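You operate a simulated robot arm through the tools that you are given. There is no shell and no other tool. Be economical: measure what you need, move in short steps, check, and stop when the job is done.

The job below is to be done with a simulated two-armed robot. You get a single attempt, and the scene is never put back.

Task
Put the white cup on the left shelf. Put one of the black blocks from the lower shelf of the white table in the grey tray. Put the small white cap on the top of the grey stand away on the gauge shelf. Put the 6 A fuse from the top of the steel table on top of the yellow pad there and the 10 A fuse on the wide shelf of the steel rack. Stack the steel cartridge labelled "12 kW" from the top of the steel table on top of the steel cartridge that says "9 kW". Do these in any order. Set down upright: fuse.

The check looks at the end state, three seconds after you hand in, the way a careful person would. Anything else that was tipped, shoved, dropped, spilled or broken makes it a failure. Lids that push on must go on centred and level and be pressed home; caps that screw on are set level and turned clockwise until they are tight.

Robot
Two 6-joint arms with two-finger parallel grippers on one trunk, on a base that drives. Base frame: it is fixed to the floor where the robot stands at the start and does not move with it; the origin is under the middle of the robot, x ahead of it, y to its left, z up; the surface under the hand at the start is at about z = 74. Units: cm, degrees, N and s.
The left shoulder is at the start at [-10.2, 17.7, 75.8], the right one opposite. With the tool pointing down near the work surface each hand reaches from about 10 to 70 cm from the robot's upright axis, wherever it stands, measured 20 degrees to its own side. Places, roughly: black block (5x8x5 cm) [50, -30, 30]; fuse [50, -325, 100]; gauge shelf (26x65 cm) [-410, 140, 74]; grey tray (49x29x9 cm) [50, 70, 80]; left shelf (15x34 cm) [-30, -342, 80]; small white cap (3x3x3 cm) [80, -180, 80]; steel cartridge [50, -325, 100]; white cup (7x7x7 cm) [50, 10, 80]; wide shelf of the steel rack [-310, -280, 90]; yellow pad (6x5x4 cm) [70, -340, 90]. Payload 1.57 kg a hand.
The tool frame of a hand sits at the grasp point between the pads (the TCP): z along the fingers, y along the line on which they close. The tips reach 3 cm beyond it. The gripper opens to 8 cm. The fingers are 1.7 cm wide and 1.2 cm thick; the gripper's body (4 by 8.2 cm) begins 8 cm behind the TCP.
Orientation is that of the tool frame in the base frame, as a unit quaternion [x, y, z, w]. With the fingers straight down and closing along the base's y, the tool's x points along the base's -x, its y along +y and its z along -z.

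Tools
- The arms move only by the tool servo_tool. It takes "left_series", "right_series" or both (then of equal length, played together; a hand with none holds still); each is a list of rows, each a list of 2 entries, a list of its own where there are three numbers: the shift along the base's x, y, z in units of 100 mm (1.0 is 100 mm), then the turn, a rotation vector about the base's x, y, z in units of 45 degrees (1.0 is 45 degrees). In form: [[[x, y, z], [ax, ay, az]], ...]. A call has 1 to 10 rows; each row is the pose to reach, as a shift and turn from the pose commanded when the call began. "left_grip" and "right_grip" are, for a hand that has rows, the opening, from 0 (shut) to 1 (fully open), set as the call begins (left out, the last holds). A call with a number of a shift or a turn outside -1 to 1 is refused whole. Rows are played at 5 a second. More than 5 cm and 8.6 degrees between two rows, or a gripper value outside its range, and nothing of the call is played. Where a pose cannot be reached the arm comes as near as it can. A force on the tool above 40 N (or 10 N above the force at the start of the call, whichever is more), or a blocked arm, ends the call early, and 0.2 s more pass. The fingers move at their own pace (about 7.2 cm/s each) and stop on an object; they squeeze with about 22 N. The grip force told is the motor's: it shows also when the fingers shut on nothing. Time passes only in rows, and 0.2 s behind the last, so rows that repeat a pose let the fingers close. The reply holds the time, the measured pose of the TCP, the force on the tool along the base axes, the opening and the grip force, in the units named above and with some noise, with the torque about the TCP (base axes, N m) and any sound that the robot's microphone picked up.
- Cameras (640 x 400 px; columns grow to the right, rows downward): "scene" is now at [2.25, 3.06, 146.7]; the picture's right is [0.45, -0.89, 0.00], its down [-0.75, -0.38, -0.54] and it looks along [0.48, 0.24, -0.84] (base axes); focal length 277 px, centre (320, 200). "left" rides on the left gripper at [7.2, 0.7, -12.2] in its tool frame; the picture's right is [-0.09, 1.00, 0.00], its down [-0.84, -0.08, -0.54] and it looks along [-0.54, -0.05, 0.84] (tool axes); focal length 238 px, centre (320, 200). "right" rides on the right gripper at [7.2, -0.7, -12.2] in its tool frame; the picture's right is [0.09, 1.00, 0.00], its down [-0.84, 0.08, -0.54] and it looks along [-0.54, 0.05, 0.84] (tool axes); focal length 238 px, centre (320, 200). There is no depth. A picture from a camera that has moved, and an enlarged one, comes with that camera's place and axes in the base frame and with its lens.
- grab_frame(camera): a new picture of that camera. It takes no simulated time.
- raise_lower(by): slides the trunk up (or, below 0, down) by that many cm; the arms and the scene camera ride with it, the base frame stays. It gives what a move gives, with no picture.
- drive_base(legs): drives the robot by 1 to 6 legs, each [ahead, left, turn to the left] in cm, cm and degrees, along the robot's own axes; the way and the turn of a leg run together, so that a leg with both is an arc; at most 150 cm and 180 degrees a leg. The arms and the cameras ride along, it lands a little off, and it stops where it bumps. It gives what a move gives.
- turn_head(pan, tilt): turns the head with the scene camera to pan (to the left, within 143 degrees either way) and tilt (down, from -29 to 69), counted from straight ahead of the robot. It gives what a move gives.
- enlarge(camera, box): a new picture of the part [left, top, right, bottom] of that camera's present view, enlarged. It takes no simulated time.
- job_done(): hands the job in; it is judged then, once.

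Work in short steps. Places have to be worked out from the pictures, the camera data and where the tool is seen: move nearer, look again, correct. Check each grasp and each placing, and mend what went wrong. You have 186 turns and 166 pictures in all, those below and enlarged ones among them. Open the grippers and draw the arms clear of the work before you hand the job in, unless the task says otherwise; then end with one line.

The tools are called after "Emit:" as a command line: name --argument value ..., lists and objects as JSON in quotes. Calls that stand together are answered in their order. servo_tool: Moves the arms, as the interface text tells. Its arguments: {"type":"object","properties":{"left_series":{"type":"array","items":{"type":"array"}},"left_grip":{"type":"number"},"right_series":{"type":"array","items":{"type":"array"}},"right_grip":{"type":"number"}},"required":[]} The other tools are called the same way: raise_lower (by) slides the trunk up or down; drive_base (legs) drives the base; turn_head (pan, tilt) turns the head that bears the scene camera; grab_frame (camera) takes a picture; enlarge (camera, box) takes an enlarged picture of a part of a camera's view; job_done () hands the job in.

At the start:

```text
time_s: 0.0
left_tcp_pos: [34.01, 35.99, 107.05]
left_tcp_rot: [0.001, 1.0, 0.0, 0.0]
left_contact_force: [0.6, -0.5, -0.1]
left_wrist_torque: [0.0, -0.03, 0.01]
left_grip_width: 7.98
left_finger_force: 0.0
right_tcp_pos: [47.6, 3.28, 100.26]
right_tcp_rot: [0.001, 1.0, 0.001, 0.0]
right_contact_force: [-0.4, 0.0, -0.3]
right_wrist_torque: [0.05, 0.0, -0.01]
right_grip_width: 7.98
right_finger_force: 0.1
trunk travel left (down, up): [-20.0, 12.8]
robot x, y, heading: [0.18, 0.29, 0.3]
head pan, tilt: [26.9, 57.6]
```

scene: 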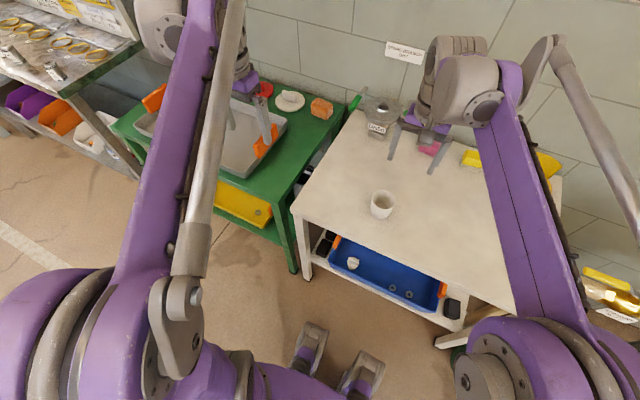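
right: 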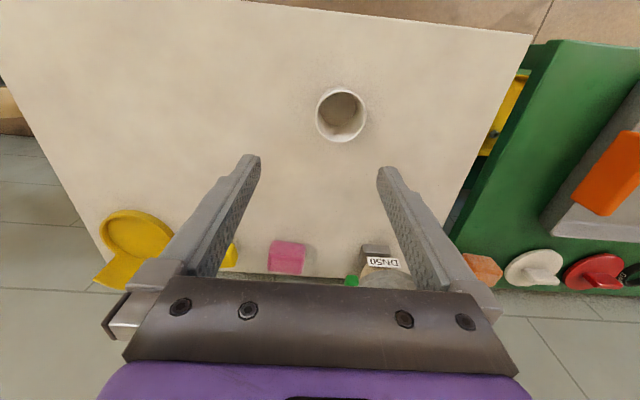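
left: 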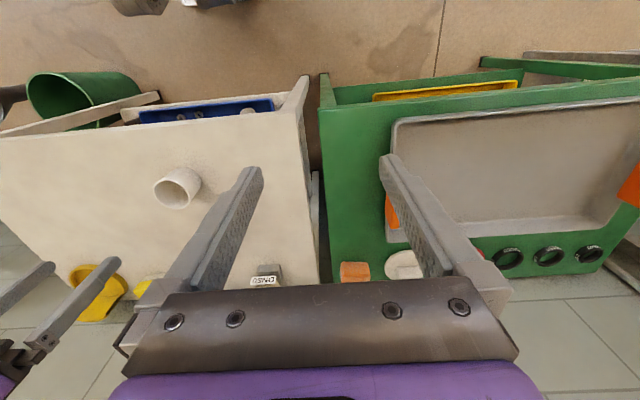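

I'll look at the lower shelf first, with the head turned towards the table's front edge.

Emit:
enlarge --camera "scene" --box '[280, 200, 500, 340]'

Emit:
drive_base --legs '[[-40, 0, 0]]'

Emit:
turn_head --pan 0 --tilt 45

Emit:
grab_frame --camera "scene"

```text
2.86 times, centred on (390, 270) of scene
camera zoom: at [2.25, 3.06, 146.7], right [0.45, -0.89, 0.0], down [-0.75, -0.38, -0.54], along [0.48, 0.24, -0.84], focal length 792 px, centre (120, 0)
```

zoom: 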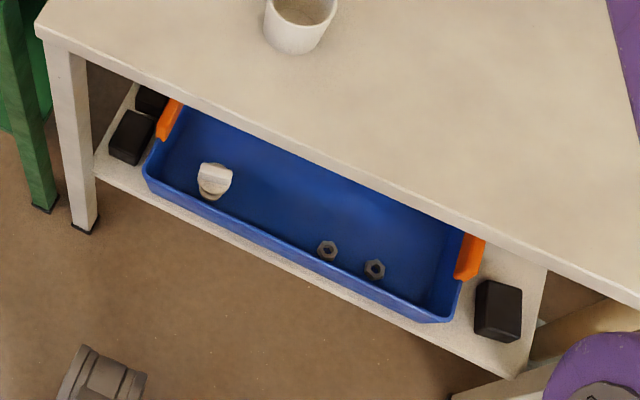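

```text
time_s: 2.5
left_tcp_pos: [-5.95, 35.86, 107.1]
left_tcp_rot: [0.001, 1.0, 0.0, 0.0]
left_contact_force: [0.3, 1.3, -0.2]
left_wrist_torque: [0.0, -0.06, 0.06]
left_grip_width: 8.0
left_finger_force: 0.0
right_tcp_pos: [7.59, 3.33, 100.38]
right_tcp_rot: [0.001, 1.0, 0.0, 0.0]
right_contact_force: [0.3, 0.2, -0.7]
right_wrist_torque: [0.01, -0.03, -0.02]
right_grip_width: 7.98
right_finger_force: 0.0
trunk travel left (down, up): [-20.0, 12.8]
robot x, y, heading: [-40.17, 0.02, 0.1]
head pan, tilt: [26.9, 57.6]
```

```text
time_s: 3.4
left_tcp_pos: [-5.96, 35.8, 107.2]
left_tcp_rot: [0.0, 1.0, 0.0, 0.001]
left_contact_force: [-0.7, 0.8, 0.5]
left_wrist_torque: [0.01, 0.0, -0.01]
left_grip_width: 7.98
left_finger_force: 0.1
right_tcp_pos: [7.51, 3.17, 100.23]
right_tcp_rot: [0.001, 1.0, 0.0, 0.0]
right_contact_force: [0.2, -0.2, -0.7]
right_wrist_torque: [-0.01, -0.03, 0.03]
right_grip_width: 7.99
right_finger_force: 0.1
trunk travel left (down, up): [-20.0, 12.8]
robot x, y, heading: [-40.34, 0.19, -0.0]
head pan, tilt: [0.0, 45.0]
```

```text
161 pictures are left
camera scene: at [-35.87, -0.03, 148.37], right [0.0, -1.0, 0.0], down [-0.71, 0.0, -0.71], along [0.71, 0.0, -0.71], focal length 277 px, centre (320, 200)
```

scene: 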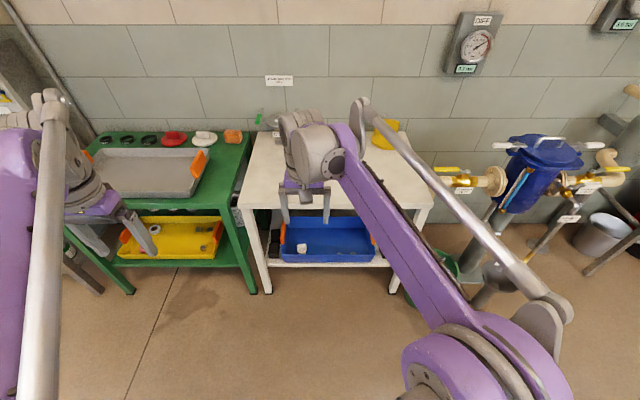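

The shelf blocks are at about x=46. The lone one on the right is near y=-33. I'll back-off stay, lower the trunk, slide right and tilt the right hand 45° forward to look under the table.

Emit:
raise_lower --by -20

Emit:
drive_base --legs '[[0, -36, 0]]'

Emit:
servo_tool --right_series '[[[0, 0, -0.2], [0, -0.17, 0]], [[0, 0, -0.4], [0, -0.34, 0]], [[0, 0, -0.6], [0, -0.51, 0]], [[0, 0, -0.8], [0, -0.68, 0]], [[0, 0, -0.9], [0, -0.85, 0]], [[0, 0, -1.0], [0, -1.0, 0]], [[0, 0, -1.0], [0, -1.0, 0]]]'

Emit:
grab_frame --camera "right"

```text
time_s: 5.6
left_tcp_pos: [-5.97, 35.9, 87.22]
left_tcp_rot: [0.001, 1.0, 0.001, 0.0]
left_contact_force: [-1.0, -0.6, -0.8]
left_wrist_torque: [0.0, 0.02, -0.01]
left_grip_width: 8.01
left_finger_force: 0.0
right_tcp_pos: [7.47, 3.12, 80.28]
right_tcp_rot: [0.001, 1.0, -0.001, -0.001]
right_contact_force: [0.0, -0.2, 0.3]
right_wrist_torque: [-0.02, 0.02, -0.01]
right_grip_width: 8.0
right_finger_force: 0.0
trunk travel left (down, up): [0.0, 32.8]
robot x, y, heading: [-40.33, -0.17, 0.1]
head pan, tilt: [0.0, 45.0]
```

```text
time_s: 9.3
left_tcp_pos: [-6.05, -0.25, 87.13]
left_tcp_rot: [0.002, 1.0, -0.001, 0.0]
left_contact_force: [-0.3, 0.3, 0.6]
left_wrist_torque: [0.0, 0.0, -0.02]
left_grip_width: 7.99
left_finger_force: 0.0
right_tcp_pos: [7.44, -32.84, 80.21]
right_tcp_rot: [0.002, 1.0, 0.0, 0.001]
right_contact_force: [-0.4, -0.2, 0.3]
right_wrist_torque: [0.0, 0.0, -0.01]
right_grip_width: 7.99
right_finger_force: 0.0
trunk travel left (down, up): [0.0, 32.8]
robot x, y, heading: [-40.22, -35.98, 0.1]
head pan, tilt: [0.0, 45.0]
```

```text
time_s: 10.9
left_tcp_pos: [-6.06, -0.24, 87.09]
left_tcp_rot: [0.001, 1.0, 0.0, -0.001]
left_contact_force: [0.9, 1.2, -1.3]
left_wrist_torque: [0.02, 0.0, -0.04]
left_grip_width: 7.98
left_finger_force: 0.0
right_tcp_pos: [7.4, -32.85, 70.16]
right_tcp_rot: [0.003, 0.924, 0.0, 0.383]
right_contact_force: [0.2, -0.6, -0.6]
right_wrist_torque: [-0.01, 0.02, -0.01]
right_grip_width: 8.0
right_finger_force: 0.1
trunk travel left (down, up): [0.0, 32.8]
robot x, y, heading: [-40.39, -35.94, -0.3]
head pan, tilt: [0.0, 45.0]
```

```text
160 pictures are left
camera right: at [-6.34, -33.45, 73.49], right [-0.06, 1.0, -0.06], down [0.21, 0.07, 0.98], along [0.98, 0.05, -0.21], focal length 238 px, centre (320, 200)
```

right: 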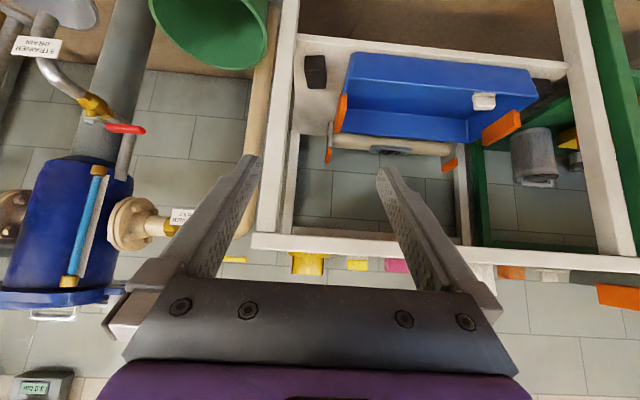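

Emit:
enlarge --camera "right" --box '[270, 30, 390, 105]'

```text
5.33 times, centred on (330, 68) of right
camera zoom: at [-6.34, -33.45, 73.49], right [-0.06, 1.0, -0.06], down [0.21, 0.07, 0.98], along [0.98, 0.05, -0.21], focal length 1271 px, centre (267, 907)
```

zoom: 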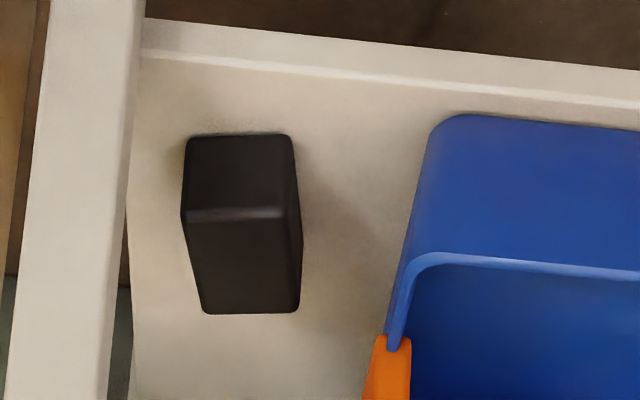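

The block's 5 cm side lies along y with the long side into the shelf. I'll lower the hand, move closer and triangulate its height.

Emit:
servo_tool --right_series '[[[0, 0, -0.4], [0, 0, 0]], [[0, 0, -0.8], [0, 0, 0]], [[0, 0, -1.0], [0, 0, 0]]]'

Emit:
servo_tool --right_series '[[[0, 0, -0.4], [0, 0, 0]], [[0, 0, -0.8], [0, 0, 0]], [[0, 0, -1.0], [0, 0, 0]]]'

Emit:
drive_base --legs '[[15, -1, 0]]'

Emit:
grab_frame --camera "right"

```text
time_s: 11.7
left_tcp_pos: [-5.95, -0.23, 87.08]
left_tcp_rot: [0.001, 1.0, 0.0, 0.001]
left_contact_force: [-0.3, -0.3, 0.6]
left_wrist_torque: [0.01, 0.02, -0.01]
left_grip_width: 8.01
left_finger_force: 0.2
right_tcp_pos: [7.65, -32.86, 60.29]
right_tcp_rot: [0.002, 0.924, 0.0, 0.383]
right_contact_force: [-0.1, -0.3, -0.1]
right_wrist_torque: [0.01, 0.02, -0.01]
right_grip_width: 8.0
right_finger_force: 0.1
trunk travel left (down, up): [0.0, 32.8]
robot x, y, heading: [-40.33, -36.18, -0.2]
head pan, tilt: [0.0, 45.0]
```

```text
time_s: 12.5
left_tcp_pos: [-6.07, -0.25, 87.13]
left_tcp_rot: [0.002, 1.0, 0.0, 0.0]
left_contact_force: [-1.5, -0.3, 0.3]
left_wrist_torque: [-0.05, 0.0, 0.0]
left_grip_width: 7.99
left_finger_force: 0.0
right_tcp_pos: [7.53, -32.7, 50.24]
right_tcp_rot: [0.002, 0.924, 0.001, 0.382]
right_contact_force: [0.0, -0.5, 0.0]
right_wrist_torque: [-0.03, 0.01, -0.04]
right_grip_width: 7.99
right_finger_force: 0.0
trunk travel left (down, up): [0.0, 32.8]
robot x, y, heading: [-40.1, -35.95, -0.3]
head pan, tilt: [0.0, 45.0]
```

```text
time_s: 13.9
left_tcp_pos: [9.17, -1.4, 87.14]
left_tcp_rot: [0.002, 1.0, 0.0, 0.0]
left_contact_force: [-0.6, 0.0, -0.6]
left_wrist_torque: [0.0, 0.01, 0.01]
left_grip_width: 7.97
left_finger_force: 0.1
right_tcp_pos: [22.58, -33.84, 50.26]
right_tcp_rot: [0.002, 0.924, 0.001, 0.383]
right_contact_force: [-0.5, -0.1, -0.3]
right_wrist_torque: [0.01, 0.02, 0.01]
right_grip_width: 8.0
right_finger_force: 0.0
trunk travel left (down, up): [0.0, 32.8]
robot x, y, heading: [-25.24, -36.97, -0.3]
head pan, tilt: [0.0, 45.0]
```

```text
158 pictures are left
camera right: at [8.9, -34.48, 53.6], right [-0.06, 1.0, -0.06], down [0.21, 0.07, 0.98], along [0.98, 0.05, -0.21], focal length 238 px, centre (320, 200)
```

right: 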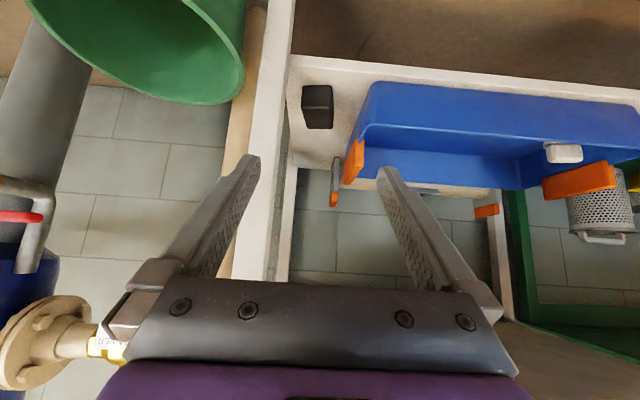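

Emit:
enlarge --camera "right" --box '[280, 60, 360, 150]'

```text
4.44 times, centred on (320, 105) of right
camera zoom: at [8.9, -34.48, 53.6], right [-0.06, 1.0, -0.06], down [0.21, 0.07, 0.98], along [0.98, 0.05, -0.21], focal length 1059 px, centre (320, 622)
```

zoom: 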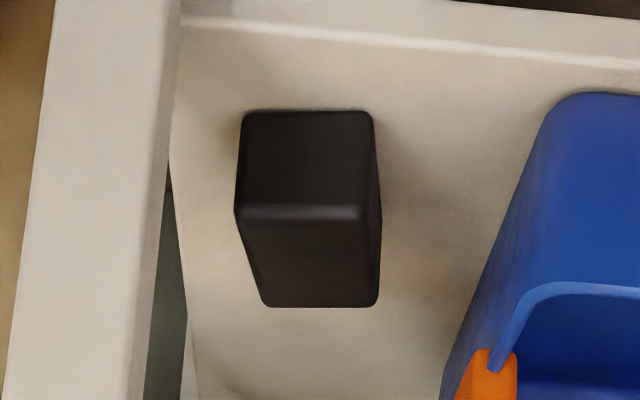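

Block: x≈42.5–49, y −36.5…−31.7, z≈27–32; leg's inner face is at y≈−39. I'll lower the hand to z≈31 with the opening slightly reduced and check before driving in.

Emit:
servo_tool --right_series '[[[0, 0, -0.4], [0, 0, 0]], [[0, 0, -0.8], [0, 0, 0]], [[0, 0.01, -1.0], [0, 0, 0]]]' --right_grip 0.9

Emit:
servo_tool --right_series '[[[0, 0, -0.4], [0, 0, 0]], [[0, 0, -0.8], [0, 0, 0]], [[0, 0, -0.92], [0, 0, 0]]]'

Emit:
drive_base --legs '[[10, 0, 0]]'

Emit:
grab_frame --camera "right"

Emit:
grab_frame --camera "scene"

```text
time_s: 14.7
left_tcp_pos: [9.17, -1.29, 87.17]
left_tcp_rot: [0.002, 1.0, 0.0, -0.001]
left_contact_force: [0.3, 0.2, 0.9]
left_wrist_torque: [-0.02, 0.0, -0.02]
left_grip_width: 8.0
left_finger_force: 0.0
right_tcp_pos: [22.72, -33.75, 40.19]
right_tcp_rot: [0.003, 0.924, 0.0, 0.383]
right_contact_force: [0.1, -1.0, -0.3]
right_wrist_torque: [0.02, -0.01, 0.0]
right_grip_width: 7.19
right_finger_force: 0.0
trunk travel left (down, up): [0.0, 32.8]
robot x, y, heading: [-25.08, -36.87, -0.5]
head pan, tilt: [0.0, 45.0]
```

```text
time_s: 15.5
left_tcp_pos: [9.19, -1.43, 87.22]
left_tcp_rot: [0.002, 1.0, 0.0, 0.0]
left_contact_force: [0.1, -0.4, 0.1]
left_wrist_torque: [0.0, -0.02, -0.01]
left_grip_width: 7.97
left_finger_force: 0.0
right_tcp_pos: [22.92, -33.76, 31.02]
right_tcp_rot: [0.002, 0.924, 0.001, 0.381]
right_contact_force: [0.3, -0.1, 0.2]
right_wrist_torque: [-0.02, -0.02, 0.01]
right_grip_width: 7.18
right_finger_force: 0.2
trunk travel left (down, up): [0.0, 32.8]
robot x, y, heading: [-24.85, -36.75, -0.3]
head pan, tilt: [0.0, 45.0]
```

```text
time_s: 16.6
left_tcp_pos: [19.21, -1.4, 87.07]
left_tcp_rot: [0.002, 1.0, 0.0, 0.0]
left_contact_force: [0.3, 0.5, -0.3]
left_wrist_torque: [0.0, -0.01, 0.01]
left_grip_width: 8.0
left_finger_force: 0.1
right_tcp_pos: [32.9, -33.78, 31.13]
right_tcp_rot: [0.003, 0.924, 0.0, 0.382]
right_contact_force: [0.2, -0.4, -0.2]
right_wrist_torque: [0.0, 0.0, -0.01]
right_grip_width: 7.19
right_finger_force: 0.1
trunk travel left (down, up): [0.0, 32.8]
robot x, y, heading: [-14.93, -36.96, -0.2]
head pan, tilt: [0.0, 45.0]
```

```text
156 pictures are left
camera right: at [19.15, -34.37, 34.47], right [-0.06, 1.0, -0.06], down [0.21, 0.07, 0.97], along [0.98, 0.05, -0.21], focal length 238 px, centre (320, 200)
```

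right: 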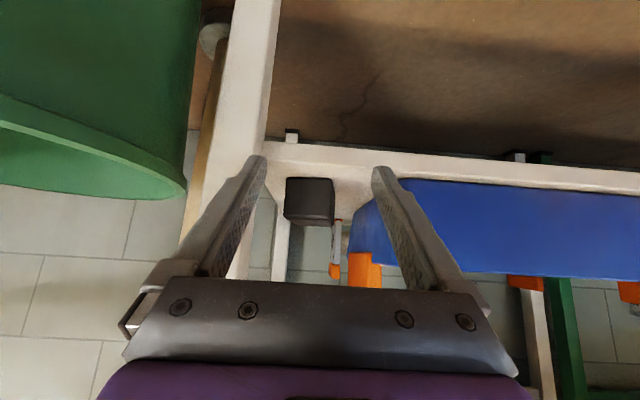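

```text
155 pictures are left
camera scene: at [-5.94, -37.15, 128.23], right [0.0, -1.0, 0.0], down [-0.71, 0.0, -0.71], along [0.71, 0.0, -0.71], focal length 277 px, centre (320, 200)
```

scene: 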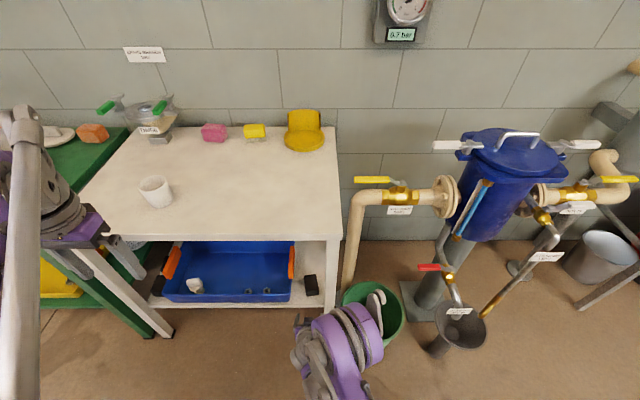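

The block sits between the fingers' lines, slightly off to one side. The bucket is clear of the hand, so I'll drive the remaining 12 cm.

Emit:
drive_base --legs '[[8, 0, 0]]'

Emit:
grab_frame --camera "right"

```text
time_s: 17.7
left_tcp_pos: [27.19, -1.4, 87.04]
left_tcp_rot: [0.002, 1.0, 0.0, 0.0]
left_contact_force: [0.1, 0.0, 0.1]
left_wrist_torque: [0.01, 0.0, 0.01]
left_grip_width: 8.02
left_finger_force: 0.0
right_tcp_pos: [41.02, -33.84, 31.04]
right_tcp_rot: [0.001, 0.924, 0.001, 0.382]
right_contact_force: [-0.4, -0.8, 0.2]
right_wrist_torque: [0.03, 0.01, 0.0]
right_grip_width: 7.2
right_finger_force: 0.1
trunk travel left (down, up): [0.0, 32.8]
robot x, y, heading: [-7.04, -37.03, -0.2]
head pan, tilt: [0.0, 45.0]
```

```text
154 pictures are left
camera right: at [27.15, -34.38, 34.47], right [-0.06, 1.0, -0.06], down [0.21, 0.07, 0.97], along [0.98, 0.05, -0.21], focal length 238 px, centre (320, 200)
```

right: 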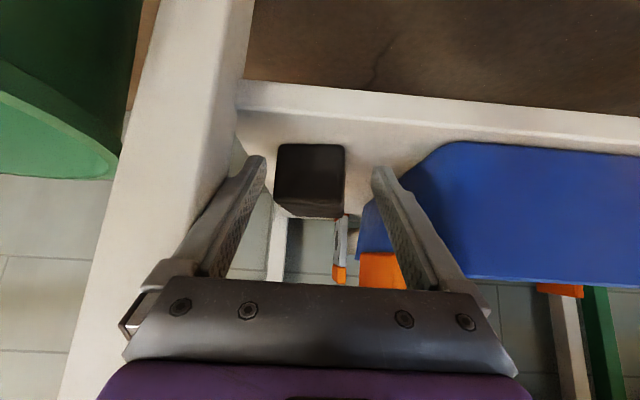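

Emit:
servo_tool --right_series '[[[0.2, 0, 0], [0, 0, 0]], [[0.4, 0, 0], [0, 0, 0]], [[0.43, 0, 0], [0, 0, 0]]]'

Emit:
grab_frame --camera "right"

```text
time_s: 18.5
left_tcp_pos: [27.19, -1.49, 87.08]
left_tcp_rot: [0.003, 1.0, 0.0, 0.0]
left_contact_force: [0.0, -0.2, 1.4]
left_wrist_torque: [0.03, 0.02, 0.03]
left_grip_width: 7.97
left_finger_force: 0.1
right_tcp_pos: [45.27, -33.72, 31.14]
right_tcp_rot: [0.001, 0.924, 0.001, 0.381]
right_contact_force: [-0.1, 0.6, 0.2]
right_wrist_torque: [-0.01, -0.01, 0.02]
right_grip_width: 7.21
right_finger_force: 0.1
trunk travel left (down, up): [0.0, 32.8]
robot x, y, heading: [-7.04, -37.29, -0.2]
head pan, tilt: [0.0, 45.0]
```

```text
153 pictures are left
camera right: at [31.47, -34.35, 34.49], right [-0.06, 1.0, -0.06], down [0.21, 0.07, 0.97], along [0.98, 0.05, -0.21], focal length 238 px, centre (320, 200)
```

right: 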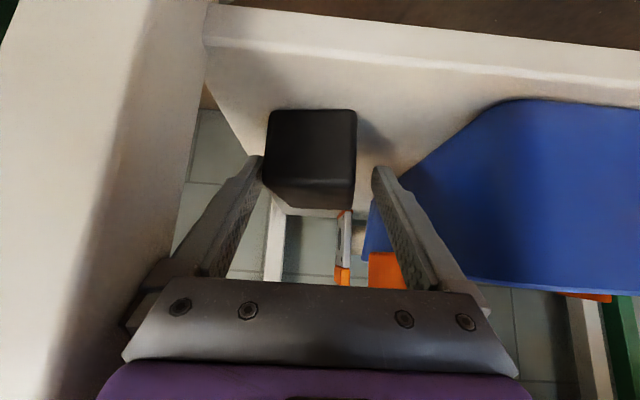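

The fingertips straddle the block about 5 cm past its front face. Closing the gripper.

Emit:
servo_tool --right_series '[[[0, 0, 0], [0, 0, 0]], [[0, 0, 0], [0, 0, 0]], [[0, 0, 0], [0, 0, 0]], [[0, 0, 0], [0, 0, 0]]]' --right_grip 0

Emit:
servo_tool --right_series '[[[0, 0.02, 0.3], [0, 0, 0]], [[0, 0.04, 0.6], [0, 0, 0]]]'

Emit:
grab_frame --camera "right"

```text
time_s: 19.5
left_tcp_pos: [27.13, -1.48, 87.16]
left_tcp_rot: [0.002, 1.0, 0.0, 0.0]
left_contact_force: [-0.2, 0.0, 0.6]
left_wrist_torque: [0.03, 0.0, 0.03]
left_grip_width: 8.0
left_finger_force: 0.0
right_tcp_pos: [45.21, -33.69, 31.21]
right_tcp_rot: [0.002, 0.924, 0.0, 0.383]
right_contact_force: [-0.9, -0.1, 4.2]
right_wrist_torque: [0.13, -0.07, 0.11]
right_grip_width: 5.02
right_finger_force: 22.2
trunk travel left (down, up): [0.0, 32.8]
robot x, y, heading: [-6.93, -37.31, -0.2]
head pan, tilt: [0.0, 45.0]
```

```text
time_s: 20.1
left_tcp_pos: [27.16, -1.32, 87.02]
left_tcp_rot: [0.002, 1.0, 0.0, 0.0]
left_contact_force: [0.5, 0.8, -0.4]
left_wrist_torque: [0.02, 0.03, 0.03]
left_grip_width: 8.0
left_finger_force: 0.0
right_tcp_pos: [45.1, -33.38, 37.09]
right_tcp_rot: [0.002, 0.924, 0.001, 0.382]
right_contact_force: [-0.8, 0.4, -1.5]
right_wrist_torque: [-0.02, 0.0, -0.02]
right_grip_width: 4.99
right_finger_force: 22.1
trunk travel left (down, up): [0.0, 32.8]
robot x, y, heading: [-7.04, -36.97, -0.2]
head pan, tilt: [0.0, 45.0]
```

```text
152 pictures are left
camera right: at [31.34, -34.06, 40.48], right [-0.06, 1.0, -0.06], down [0.21, 0.07, 0.97], along [0.98, 0.05, -0.21], focal length 238 px, centre (320, 200)
```

right: 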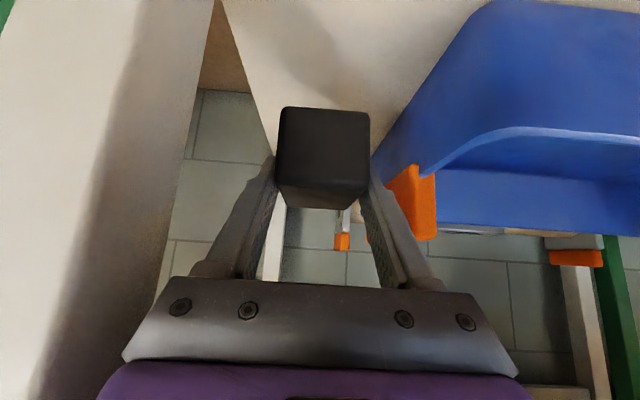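

Block is held (width 5.0). Back out, raise the trunk, and drive left to the tray, keeping the hand tilted so the block stays level.

Emit:
drive_base --legs '[[-40, 0, 0]]'

Emit:
raise_lower --by 32.8

Emit:
servo_tool --right_series '[[[0, 0, 0.4], [0, 0, 0]], [[0, 0, 0.8], [0, 0, 0]], [[0, 0, 1.0], [0, 0, 0]]]'

Emit:
servo_tool --right_series '[[[0, 0, 0.4], [0, 0, 0]], [[0, 0, 0.8], [0, 0, 0]], [[0, 0, 1.0], [0, 0, 0]]]'

Emit:
drive_base --legs '[[0, 100, 0]]'

Emit:
grab_frame --camera "right"

Emit:
grab_frame --camera "scene"

```text
time_s: 22.6
left_tcp_pos: [-13.18, -1.22, 87.08]
left_tcp_rot: [0.0, 1.0, 0.001, 0.0]
left_contact_force: [0.0, -0.1, -0.2]
left_wrist_torque: [-0.03, -0.01, 0.0]
left_grip_width: 8.01
left_finger_force: 0.1
right_tcp_pos: [4.98, -33.17, 37.07]
right_tcp_rot: [0.0, 0.924, 0.001, 0.382]
right_contact_force: [0.9, -0.3, -2.4]
right_wrist_torque: [-0.03, 0.01, 0.02]
right_grip_width: 4.96
right_finger_force: 21.7
trunk travel left (down, up): [0.0, 32.8]
robot x, y, heading: [-46.76, -37.03, -0.3]
head pan, tilt: [0.0, 45.0]
```

```text
time_s: 25.8
left_tcp_pos: [-13.16, -1.18, 119.85]
left_tcp_rot: [0.0, 1.0, 0.0, 0.0]
left_contact_force: [-0.3, 0.6, 0.4]
left_wrist_torque: [0.02, -0.03, 0.01]
left_grip_width: 7.98
left_finger_force: 0.1
right_tcp_pos: [9.13, -33.13, 72.87]
right_tcp_rot: [0.0, 0.914, 0.001, 0.405]
right_contact_force: [-0.4, 0.5, -1.3]
right_wrist_torque: [0.02, 0.02, -0.05]
right_grip_width: 4.96
right_finger_force: 21.9
trunk travel left (down, up): [-32.8, 0.0]
robot x, y, heading: [-47.32, -37.17, 0.3]
head pan, tilt: [0.0, 45.0]
```

```text
time_s: 26.6
left_tcp_pos: [-13.14, -1.2, 119.94]
left_tcp_rot: [0.0, 1.0, 0.001, 0.0]
left_contact_force: [-0.1, 0.6, 0.3]
left_wrist_torque: [0.01, 0.0, 0.03]
left_grip_width: 8.0
left_finger_force: 0.0
right_tcp_pos: [9.08, -33.16, 82.91]
right_tcp_rot: [0.0, 0.914, 0.001, 0.407]
right_contact_force: [0.2, 0.0, -2.6]
right_wrist_torque: [0.0, 0.04, 0.02]
right_grip_width: 4.98
right_finger_force: 22.0
trunk travel left (down, up): [-32.8, 0.0]
robot x, y, heading: [-47.19, -36.92, 0.2]
head pan, tilt: [0.0, 45.0]
```

```text
time_s: 27.4
left_tcp_pos: [-13.18, -1.2, 119.85]
left_tcp_rot: [0.001, 1.0, 0.0, 0.0]
left_contact_force: [0.3, 0.6, -0.1]
left_wrist_torque: [-0.01, 0.01, -0.02]
left_grip_width: 8.0
left_finger_force: 0.0
right_tcp_pos: [9.32, -33.12, 92.76]
right_tcp_rot: [0.0, 0.914, 0.001, 0.405]
right_contact_force: [0.7, -0.6, -1.9]
right_wrist_torque: [0.02, 0.02, 0.04]
right_grip_width: 4.97
right_finger_force: 21.9
trunk travel left (down, up): [-32.8, 0.0]
robot x, y, heading: [-47.4, -36.88, 0.1]
head pan, tilt: [0.0, 45.0]
```

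```text
time_s: 36.5
left_tcp_pos: [-12.24, 98.09, 119.91]
left_tcp_rot: [0.005, 1.0, 0.0, -0.001]
left_contact_force: [0.1, 0.5, 0.1]
left_wrist_torque: [0.03, 0.01, 0.0]
left_grip_width: 7.99
left_finger_force: 0.1
right_tcp_pos: [9.75, 65.88, 92.88]
right_tcp_rot: [0.005, 0.914, -0.001, 0.406]
right_contact_force: [-0.5, 0.5, -1.3]
right_wrist_torque: [-0.01, 0.03, -0.01]
right_grip_width: 4.96
right_finger_force: 21.9
trunk travel left (down, up): [-32.8, 0.0]
robot x, y, heading: [-46.59, 62.6, -0.7]
head pan, tilt: [0.0, 45.0]
```

```text
151 pictures are left
camera right: at [-4.24, 65.37, 95.52], right [-0.05, 1.0, -0.07], down [0.16, 0.07, 0.98], along [0.99, 0.04, -0.16], focal length 238 px, centre (320, 200)
```

right: 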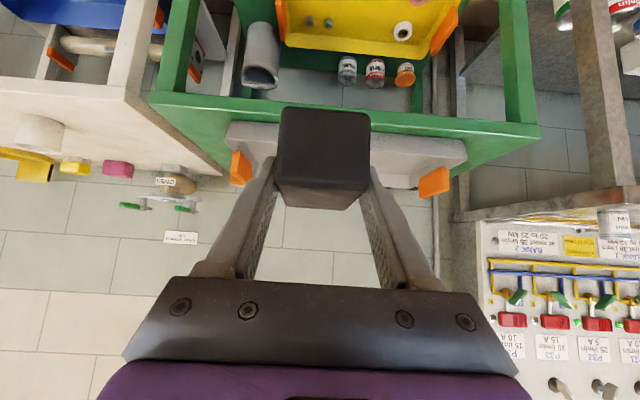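

```text
150 pictures are left
camera scene: at [-42.94, 62.49, 161.54], right [-0.01, -1.0, 0.0], down [-0.71, 0.01, -0.71], along [0.71, -0.01, -0.71], focal length 277 px, centre (320, 200)
```

scene: 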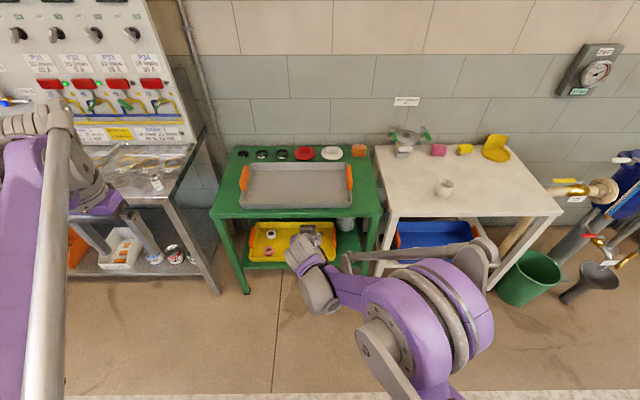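

The tray spans roughly x 36–65, y 50–93. I'll drive forward 40 cm to put the block over its middle and correct the 3° tilt.

Emit:
drive_base --legs '[[40, 2, 0.7]]'

Emit:
servo_tool --right_series '[[[0, 0, 0], [0, 0.065, 0]], [[0, 0, -0.2], [0, 0.065, 0]], [[0, 0, -0.4], [0, 0.065, 0]]]'

Emit:
grab_frame --camera "left"

Emit:
turn_head --pan 0 --tilt 60

Emit:
grab_frame --camera "scene"

```text
time_s: 39.0
left_tcp_pos: [27.52, 100.3, 119.94]
left_tcp_rot: [0.0, 1.0, 0.001, 0.0]
left_contact_force: [0.5, 0.4, -0.2]
left_wrist_torque: [-0.03, 0.01, 0.02]
left_grip_width: 8.01
left_finger_force: 0.0
right_tcp_pos: [49.87, 68.35, 92.97]
right_tcp_rot: [0.0, 0.914, 0.002, 0.406]
right_contact_force: [-0.7, 0.5, -1.6]
right_wrist_torque: [-0.02, 0.0, 0.02]
right_grip_width: 4.97
right_finger_force: 22.1
trunk travel left (down, up): [-32.8, 0.0]
robot x, y, heading: [-5.94, 64.65, -0.2]
head pan, tilt: [0.0, 45.0]
```

```text
time_s: 39.8
left_tcp_pos: [27.65, 100.25, 119.77]
left_tcp_rot: [0.0, 1.0, 0.0, 0.0]
left_contact_force: [-0.4, -1.0, 0.2]
left_wrist_torque: [-0.01, -0.02, 0.0]
left_grip_width: 7.99
left_finger_force: 0.0
right_tcp_pos: [50.0, 68.23, 89.05]
right_tcp_rot: [0.0, 0.924, 0.002, 0.382]
right_contact_force: [0.4, 1.1, -2.4]
right_wrist_torque: [-0.02, -0.01, 0.01]
right_grip_width: 4.96
right_finger_force: 22.4
trunk travel left (down, up): [-32.8, 0.0]
robot x, y, heading: [-6.57, 64.68, -0.0]
head pan, tilt: [0.0, 45.0]
```

```text
149 pictures are left
camera left: at [20.45, 100.9, 132.15], right [0.09, 1.0, 0.0], down [0.84, -0.08, 0.54], along [0.54, -0.05, -0.84], focal length 238 px, centre (320, 200)
```

left: 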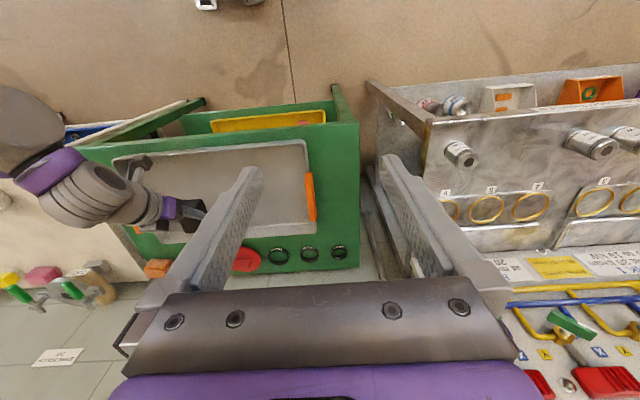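

```text
time_s: 40.6
left_tcp_pos: [27.64, 100.34, 119.9]
left_tcp_rot: [0.0, 1.0, 0.0, 0.0]
left_contact_force: [0.4, -0.8, 0.3]
left_wrist_torque: [0.01, 0.01, 0.0]
left_grip_width: 8.02
left_finger_force: 0.0
right_tcp_pos: [49.97, 68.33, 88.95]
right_tcp_rot: [0.0, 0.924, 0.001, 0.383]
right_contact_force: [-0.3, -0.2, -2.4]
right_wrist_torque: [0.01, 0.04, 0.02]
right_grip_width: 4.95
right_finger_force: 21.7
trunk travel left (down, up): [-32.8, 0.0]
robot x, y, heading: [-6.14, 64.3, -0.0]
head pan, tilt: [0.0, 60.0]
```

```text
148 pictures are left
camera scene: at [-4.16, 64.35, 159.6], right [0.0, -1.0, 0.0], down [-0.87, 0.0, -0.5], along [0.5, 0.0, -0.87], focal length 277 px, centre (320, 200)
```

scene: 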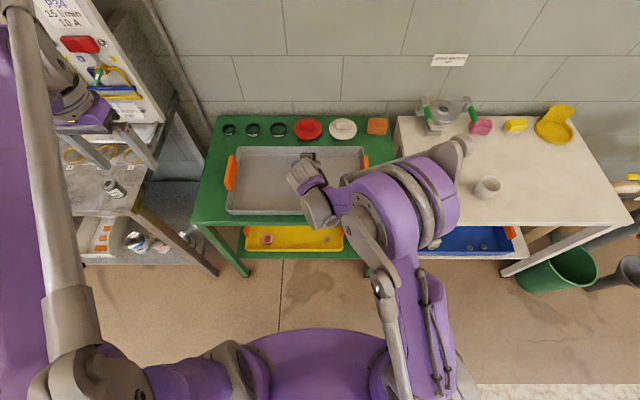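

The block is above the tray's middle. Lowering in small steps until contact.

Emit:
servo_tool --right_series '[[[0, 0, -0.25], [0, 0, 0]], [[0, 0, -0.5], [0, 0, 0]], [[0, 0, -0.75], [0, 0, 0]], [[0, 0, -0.85], [0, 0, 0]], [[0, 0, -0.9], [0, 0, 0]]]'

Emit:
grab_frame --camera "right"

```text
time_s: 41.8
left_tcp_pos: [27.56, 100.36, 119.89]
left_tcp_rot: [0.0, 1.0, 0.0, 0.0]
left_contact_force: [1.0, 0.5, -0.3]
left_wrist_torque: [-0.02, 0.01, 0.01]
left_grip_width: 7.98
left_finger_force: 0.1
right_tcp_pos: [50.0, 68.41, 79.88]
right_tcp_rot: [0.0, 0.924, 0.001, 0.382]
right_contact_force: [-0.5, -0.7, -1.4]
right_wrist_torque: [-0.03, 0.01, 0.01]
right_grip_width: 4.95
right_finger_force: 22.3
trunk travel left (down, up): [-32.8, 0.0]
robot x, y, heading: [-6.77, 64.81, 0.2]
head pan, tilt: [0.0, 60.0]
```

```text
147 pictures are left
camera right: at [36.14, 67.68, 83.24], right [-0.07, 1.0, -0.06], down [0.21, 0.08, 0.97], along [0.98, 0.05, -0.21], focal length 238 px, centre (320, 200)
```

right: 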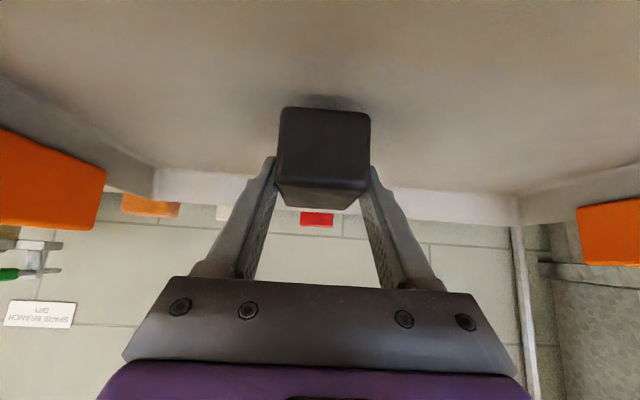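

Close above the tray floor; a little further down until touch.

Emit:
servo_tool --right_series '[[[0, 0, -0.03], [0, 0, 0]], [[0, 0, -0.06], [0, 0, 0]], [[0, 0, -0.09], [0, 0, 0]], [[0, 0, -0.12], [0, 0, 0]], [[0, 0, -0.15], [0, 0, 0]]]'

```text
time_s: 43.0
left_tcp_pos: [27.48, 100.13, 119.9]
left_tcp_rot: [0.0, 1.0, -0.001, 0.001]
left_contact_force: [0.0, 0.1, -0.1]
left_wrist_torque: [-0.02, -0.01, -0.02]
left_grip_width: 8.01
left_finger_force: 0.0
right_tcp_pos: [49.9, 68.29, 78.75]
right_tcp_rot: [-0.001, 0.923, 0.002, 0.384]
right_contact_force: [-1.6, 0.1, 18.5]
right_wrist_torque: [0.05, 0.55, -0.03]
right_grip_width: 4.98
right_finger_force: 21.8
trunk travel left (down, up): [-32.8, 0.0]
robot x, y, heading: [-6.23, 64.21, -0.2]
head pan, tilt: [0.0, 60.0]
```

Contact made (18 N up). Back off slightly, open, and retreat along the tool axis.

Emit:
servo_tool --right_series '[[[0, 0, 0.03], [0, 0, 0]], [[0, 0, 0.03], [0, 0, 0]], [[0, 0, 0.03], [0, 0, 0]]]'

Emit:
servo_tool --right_series '[[[0, 0, 0], [0, 0, 0]], [[0, 0, 0], [0, 0, 0]], [[-0.2, 0, 0.2], [0, 0, 0]], [[-0.4, 0, 0.4], [0, 0, 0]], [[-0.6, 0, 0.7], [0, 0, 0]], [[-0.6, 0, 1.0], [0, 0, 0]]]' --right_grip 1

Emit:
grab_frame --camera "right"

```text
time_s: 43.8
left_tcp_pos: [27.55, 100.29, 119.76]
left_tcp_rot: [0.001, 1.0, 0.0, 0.0]
left_contact_force: [-0.3, -0.5, 0.2]
left_wrist_torque: [-0.03, -0.03, 0.01]
left_grip_width: 8.0
left_finger_force: 0.0
right_tcp_pos: [49.96, 68.26, 78.62]
right_tcp_rot: [0.0, 0.924, 0.001, 0.381]
right_contact_force: [0.2, -0.3, -1.7]
right_wrist_torque: [0.02, 0.02, 0.01]
right_grip_width: 4.97
right_finger_force: 22.0
trunk travel left (down, up): [-32.8, 0.0]
robot x, y, heading: [-6.26, 64.18, 0.0]
head pan, tilt: [0.0, 60.0]
```

```text
time_s: 45.2
left_tcp_pos: [27.53, 100.21, 119.91]
left_tcp_rot: [0.0, 1.0, 0.0, 0.0]
left_contact_force: [0.0, -0.4, -0.3]
left_wrist_torque: [-0.01, -0.01, 0.04]
left_grip_width: 7.99
left_finger_force: 0.0
right_tcp_pos: [43.98, 68.39, 88.79]
right_tcp_rot: [0.0, 0.924, 0.001, 0.383]
right_contact_force: [0.6, -0.1, 0.2]
right_wrist_torque: [0.01, -0.01, 0.01]
right_grip_width: 8.02
right_finger_force: 0.1
trunk travel left (down, up): [-32.8, 0.0]
robot x, y, heading: [-6.3, 64.34, -0.2]
head pan, tilt: [0.0, 60.0]
```

```text
146 pictures are left
camera right: at [30.09, 67.61, 92.09], right [-0.07, 1.0, -0.06], down [0.21, 0.07, 0.98], along [0.98, 0.05, -0.21], focal length 238 px, centre (320, 200)
```

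right: 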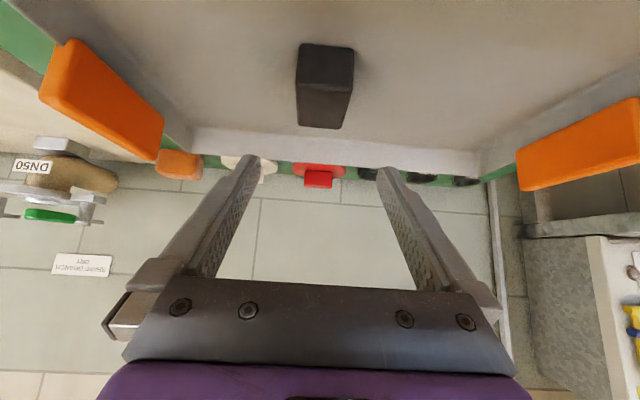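

Block rests in the tray. Next the cup: back out, turn the right hand down, and drive over to it.

Emit:
drive_base --legs '[[-25, 0, 0], [0, -62, 0]]'

Emit:
servo_tool --right_series '[[[0, 0, 0.1], [0, 0.17, 0]], [[0, 0, 0.2], [0, 0.34, 0]], [[0, 0, 0.4], [0, 0.51, 0]], [[0, 0, 0.6], [0, 0.68, 0]], [[0, 0, 0.7], [0, 0.85, 0]], [[0, 0, 0.7], [0, 1.0, 0]], [[0, 0, 0.7], [0, 1.0, 0]]]'

Emit:
drive_base --legs '[[25, 0, 0]]'

Emit:
grab_frame --camera "right"

```text
time_s: 52.5
left_tcp_pos: [2.54, 38.11, 119.96]
left_tcp_rot: [-0.002, 1.0, 0.0, 0.0]
left_contact_force: [-1.1, -0.2, 0.2]
left_wrist_torque: [-0.01, -0.02, 0.01]
left_grip_width: 7.98
left_finger_force: 0.1
right_tcp_pos: [18.9, 6.2, 88.78]
right_tcp_rot: [-0.002, 0.924, 0.002, 0.383]
right_contact_force: [-0.4, -0.3, 0.1]
right_wrist_torque: [0.01, -0.04, 0.0]
right_grip_width: 8.0
right_finger_force: 0.1
trunk travel left (down, up): [-32.8, 0.0]
robot x, y, heading: [-31.43, 2.2, 0.0]
head pan, tilt: [0.0, 60.0]
```

```text
time_s: 54.1
left_tcp_pos: [2.42, 38.02, 119.93]
left_tcp_rot: [-0.002, 1.0, 0.0, 0.0]
left_contact_force: [-0.3, 1.0, 0.1]
left_wrist_torque: [0.0, 0.0, 0.03]
left_grip_width: 8.01
left_finger_force: 0.0
right_tcp_pos: [18.92, 6.15, 95.8]
right_tcp_rot: [-0.001, 1.0, 0.002, -0.001]
right_contact_force: [-0.5, 0.2, -0.2]
right_wrist_torque: [-0.01, 0.01, 0.0]
right_grip_width: 8.0
right_finger_force: 0.0
trunk travel left (down, up): [-32.8, 0.0]
robot x, y, heading: [-31.48, 2.39, 0.2]
head pan, tilt: [0.0, 60.0]
```

```text
time_s: 56.0
left_tcp_pos: [27.4, 38.17, 119.9]
left_tcp_rot: [-0.002, 1.0, 0.001, 0.0]
left_contact_force: [-1.2, 0.4, -0.2]
left_wrist_torque: [0.0, -0.01, 0.03]
left_grip_width: 7.99
left_finger_force: 0.1
right_tcp_pos: [43.86, 6.28, 95.84]
right_tcp_rot: [-0.001, 1.0, 0.002, 0.0]
right_contact_force: [0.5, -0.1, -0.5]
right_wrist_torque: [0.01, -0.02, -0.01]
right_grip_width: 8.02
right_finger_force: 0.1
trunk travel left (down, up): [-32.8, 0.0]
robot x, y, heading: [-6.18, 2.41, 0.3]
head pan, tilt: [0.0, 60.0]
```

```text
145 pictures are left
camera right: at [36.55, 5.58, 107.69], right [-0.09, 1.0, 0.0], down [0.84, 0.08, 0.54], along [0.54, 0.05, -0.84], focal length 238 px, centre (320, 200)
```

right: 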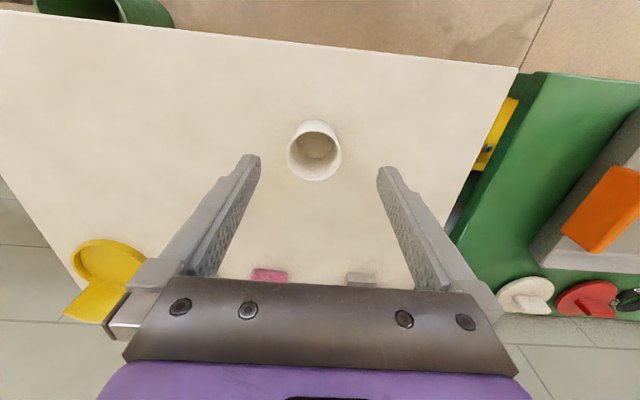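

Emit:
servo_tool --right_series '[[[0.33, -0.04, -0.3], [0, 0, 0]], [[0.33, -0.04, -0.7], [0, 0, 0]], [[0.33, -0.04, -0.9], [0, 0, 0]]]'

Emit:
grab_frame --camera "right"

```text
time_s: 56.8
left_tcp_pos: [27.34, 38.3, 119.82]
left_tcp_rot: [-0.002, 1.0, -0.001, 0.0]
left_contact_force: [0.2, -0.3, 0.4]
left_wrist_torque: [-0.03, 0.0, -0.02]
left_grip_width: 8.0
left_finger_force: 0.1
right_tcp_pos: [47.12, 5.88, 86.78]
right_tcp_rot: [-0.001, 1.0, 0.002, 0.0]
right_contact_force: [0.8, 0.0, 0.8]
right_wrist_torque: [0.03, 0.0, 0.01]
right_grip_width: 8.01
right_finger_force: 0.0
trunk travel left (down, up): [-32.8, 0.0]
robot x, y, heading: [-6.18, 2.03, 0.3]
head pan, tilt: [0.0, 60.0]
```

```text
144 pictures are left
camera right: at [39.88, 5.16, 98.76], right [-0.09, 1.0, 0.0], down [0.84, 0.08, 0.54], along [0.54, 0.05, -0.84], focal length 238 px, centre (320, 200)
```

right: 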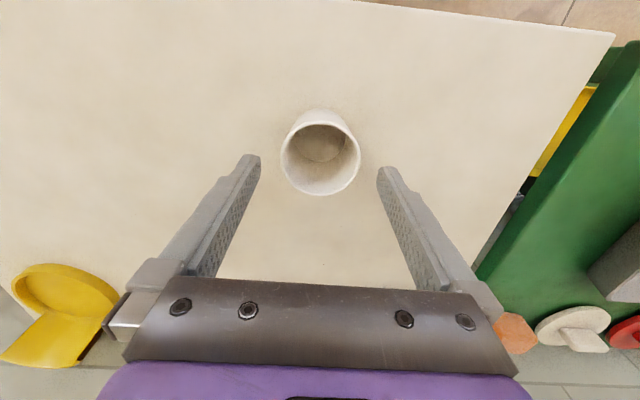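

Cup rim (≈6.4 cm) is centred between the fingers. Descend and close.

Emit:
servo_tool --right_series '[[[0.03, 0, -0.3], [0, 0, 0]], [[0.03, 0, -0.6], [0, 0, 0]], [[0.03, 0, -0.85], [0, 0, 0]]]'

Emit:
servo_tool --right_series '[[[0, 0, 0], [0, 0, 0]], [[0, 0, 0], [0, 0, 0]], [[0, 0, 0], [0, 0, 0]]]' --right_grip 0

Emit:
servo_tool --right_series '[[[0, 0, 0.3], [0, 0, 0]], [[0, 0, 0.6], [0, 0, 0]], [[0, 0, 1.0], [0, 0, 0]]]'

Emit:
grab_frame --camera "right"

```text
time_s: 57.6
left_tcp_pos: [27.44, 38.26, 119.84]
left_tcp_rot: [-0.001, 1.0, 0.0, 0.0]
left_contact_force: [-0.7, -0.2, -0.1]
left_wrist_torque: [0.02, 0.0, -0.01]
left_grip_width: 8.0
left_finger_force: 0.0
right_tcp_pos: [47.51, 5.86, 78.17]
right_tcp_rot: [-0.001, 1.0, 0.002, 0.0]
right_contact_force: [0.7, 0.9, 0.0]
right_wrist_torque: [-0.01, -0.02, 0.0]
right_grip_width: 7.99
right_finger_force: 0.0
trunk travel left (down, up): [-32.8, 0.0]
robot x, y, heading: [-6.6, 2.15, 0.2]
head pan, tilt: [0.0, 60.0]
```

```text
time_s: 58.4
left_tcp_pos: [27.42, 38.24, 119.89]
left_tcp_rot: [-0.002, 1.0, 0.0, 0.0]
left_contact_force: [0.2, 0.5, 0.4]
left_wrist_torque: [0.01, -0.01, 0.0]
left_grip_width: 7.97
left_finger_force: 0.1
right_tcp_pos: [47.36, 5.99, 78.26]
right_tcp_rot: [-0.001, 1.0, 0.002, 0.0]
right_contact_force: [0.3, -0.1, -1.0]
right_wrist_torque: [0.0, -0.02, -0.02]
right_grip_width: 6.64
right_finger_force: 21.7
trunk travel left (down, up): [-32.8, 0.0]
robot x, y, heading: [-6.82, 2.2, -0.1]
head pan, tilt: [0.0, 60.0]
```

```text
time_s: 59.2
left_tcp_pos: [27.46, 38.13, 119.87]
left_tcp_rot: [-0.001, 1.0, 0.0, 0.0]
left_contact_force: [-0.3, 0.0, -0.9]
left_wrist_torque: [0.01, -0.03, -0.02]
left_grip_width: 7.99
left_finger_force: 0.0
right_tcp_pos: [47.35, 5.92, 88.3]
right_tcp_rot: [-0.001, 1.0, 0.002, 0.0]
right_contact_force: [-0.1, -0.6, 0.5]
right_wrist_torque: [0.0, 0.02, 0.04]
right_grip_width: 6.64
right_finger_force: 22.1
trunk travel left (down, up): [-32.8, 0.0]
robot x, y, heading: [-6.12, 2.16, 0.2]
head pan, tilt: [0.0, 60.0]
```

```text
143 pictures are left
camera right: at [40.1, 5.19, 100.3], right [-0.09, 1.0, 0.0], down [0.84, 0.08, 0.54], along [0.54, 0.05, -0.84], focal length 238 px, centre (320, 200)
```

right: 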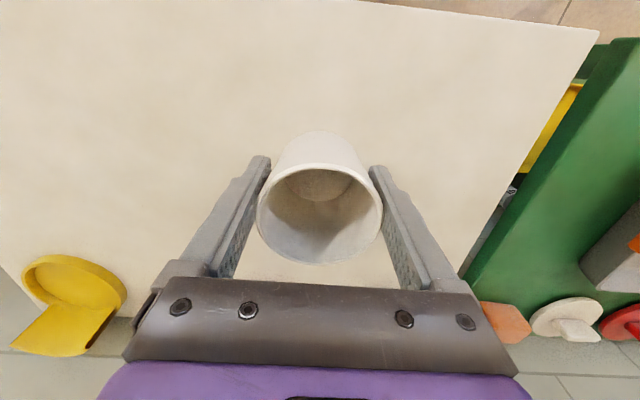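

Cup held (6.64 cm). Back off and drive right towards the grey stand, then look.

Emit:
drive_base --legs '[[-45, 0, 0], [0, -120, 0]]'

Emit:
turn_head --pan -35 --tilt 30

Emit:
grab_frame --camera "scene"

```text
time_s: 72.2
left_tcp_pos: [-17.55, -81.51, 119.93]
left_tcp_rot: [0.001, 1.0, 0.001, 0.0]
left_contact_force: [-0.9, 0.5, 0.1]
left_wrist_torque: [-0.02, 0.04, 0.0]
left_grip_width: 8.01
left_finger_force: 0.1
right_tcp_pos: [2.25, -114.01, 88.27]
right_tcp_rot: [0.002, 1.0, 0.002, 0.0]
right_contact_force: [0.3, -0.5, -0.7]
right_wrist_torque: [-0.01, 0.02, 0.04]
right_grip_width: 6.62
right_finger_force: 21.7
trunk travel left (down, up): [-32.8, 0.0]
robot x, y, heading: [-51.51, -117.33, -0.2]
head pan, tilt: [0.0, 60.0]
```

```text
time_s: 73.2
left_tcp_pos: [-17.43, -81.57, 119.85]
left_tcp_rot: [0.002, 1.0, 0.0, 0.0]
left_contact_force: [0.1, 0.2, 0.0]
left_wrist_torque: [0.01, -0.01, 0.02]
left_grip_width: 7.99
left_finger_force: 0.1
right_tcp_pos: [2.24, -113.96, 88.19]
right_tcp_rot: [0.003, 1.0, 0.002, 0.0]
right_contact_force: [0.4, -0.3, -0.2]
right_wrist_torque: [-0.03, 0.04, -0.02]
right_grip_width: 6.63
right_finger_force: 22.2
trunk travel left (down, up): [-32.8, 0.0]
robot x, y, heading: [-51.81, -117.37, 0.0]
head pan, tilt: [-35.0, 30.0]
```

```text
142 pictures are left
camera scene: at [-48.58, -122.5, 163.8], right [-0.58, -0.82, 0.0], down [-0.41, 0.29, -0.87], along [0.71, -0.5, -0.5], focal length 277 px, centre (320, 200)
```

scene: 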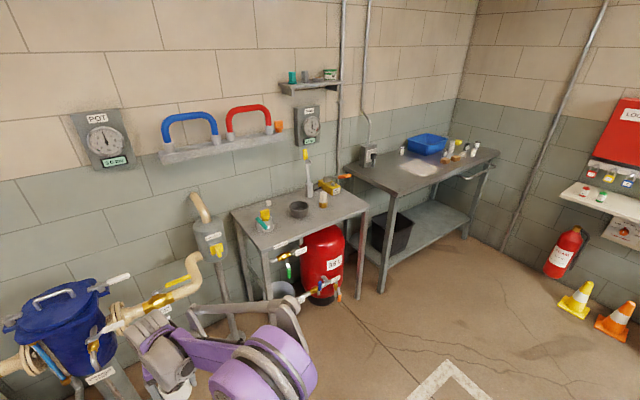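

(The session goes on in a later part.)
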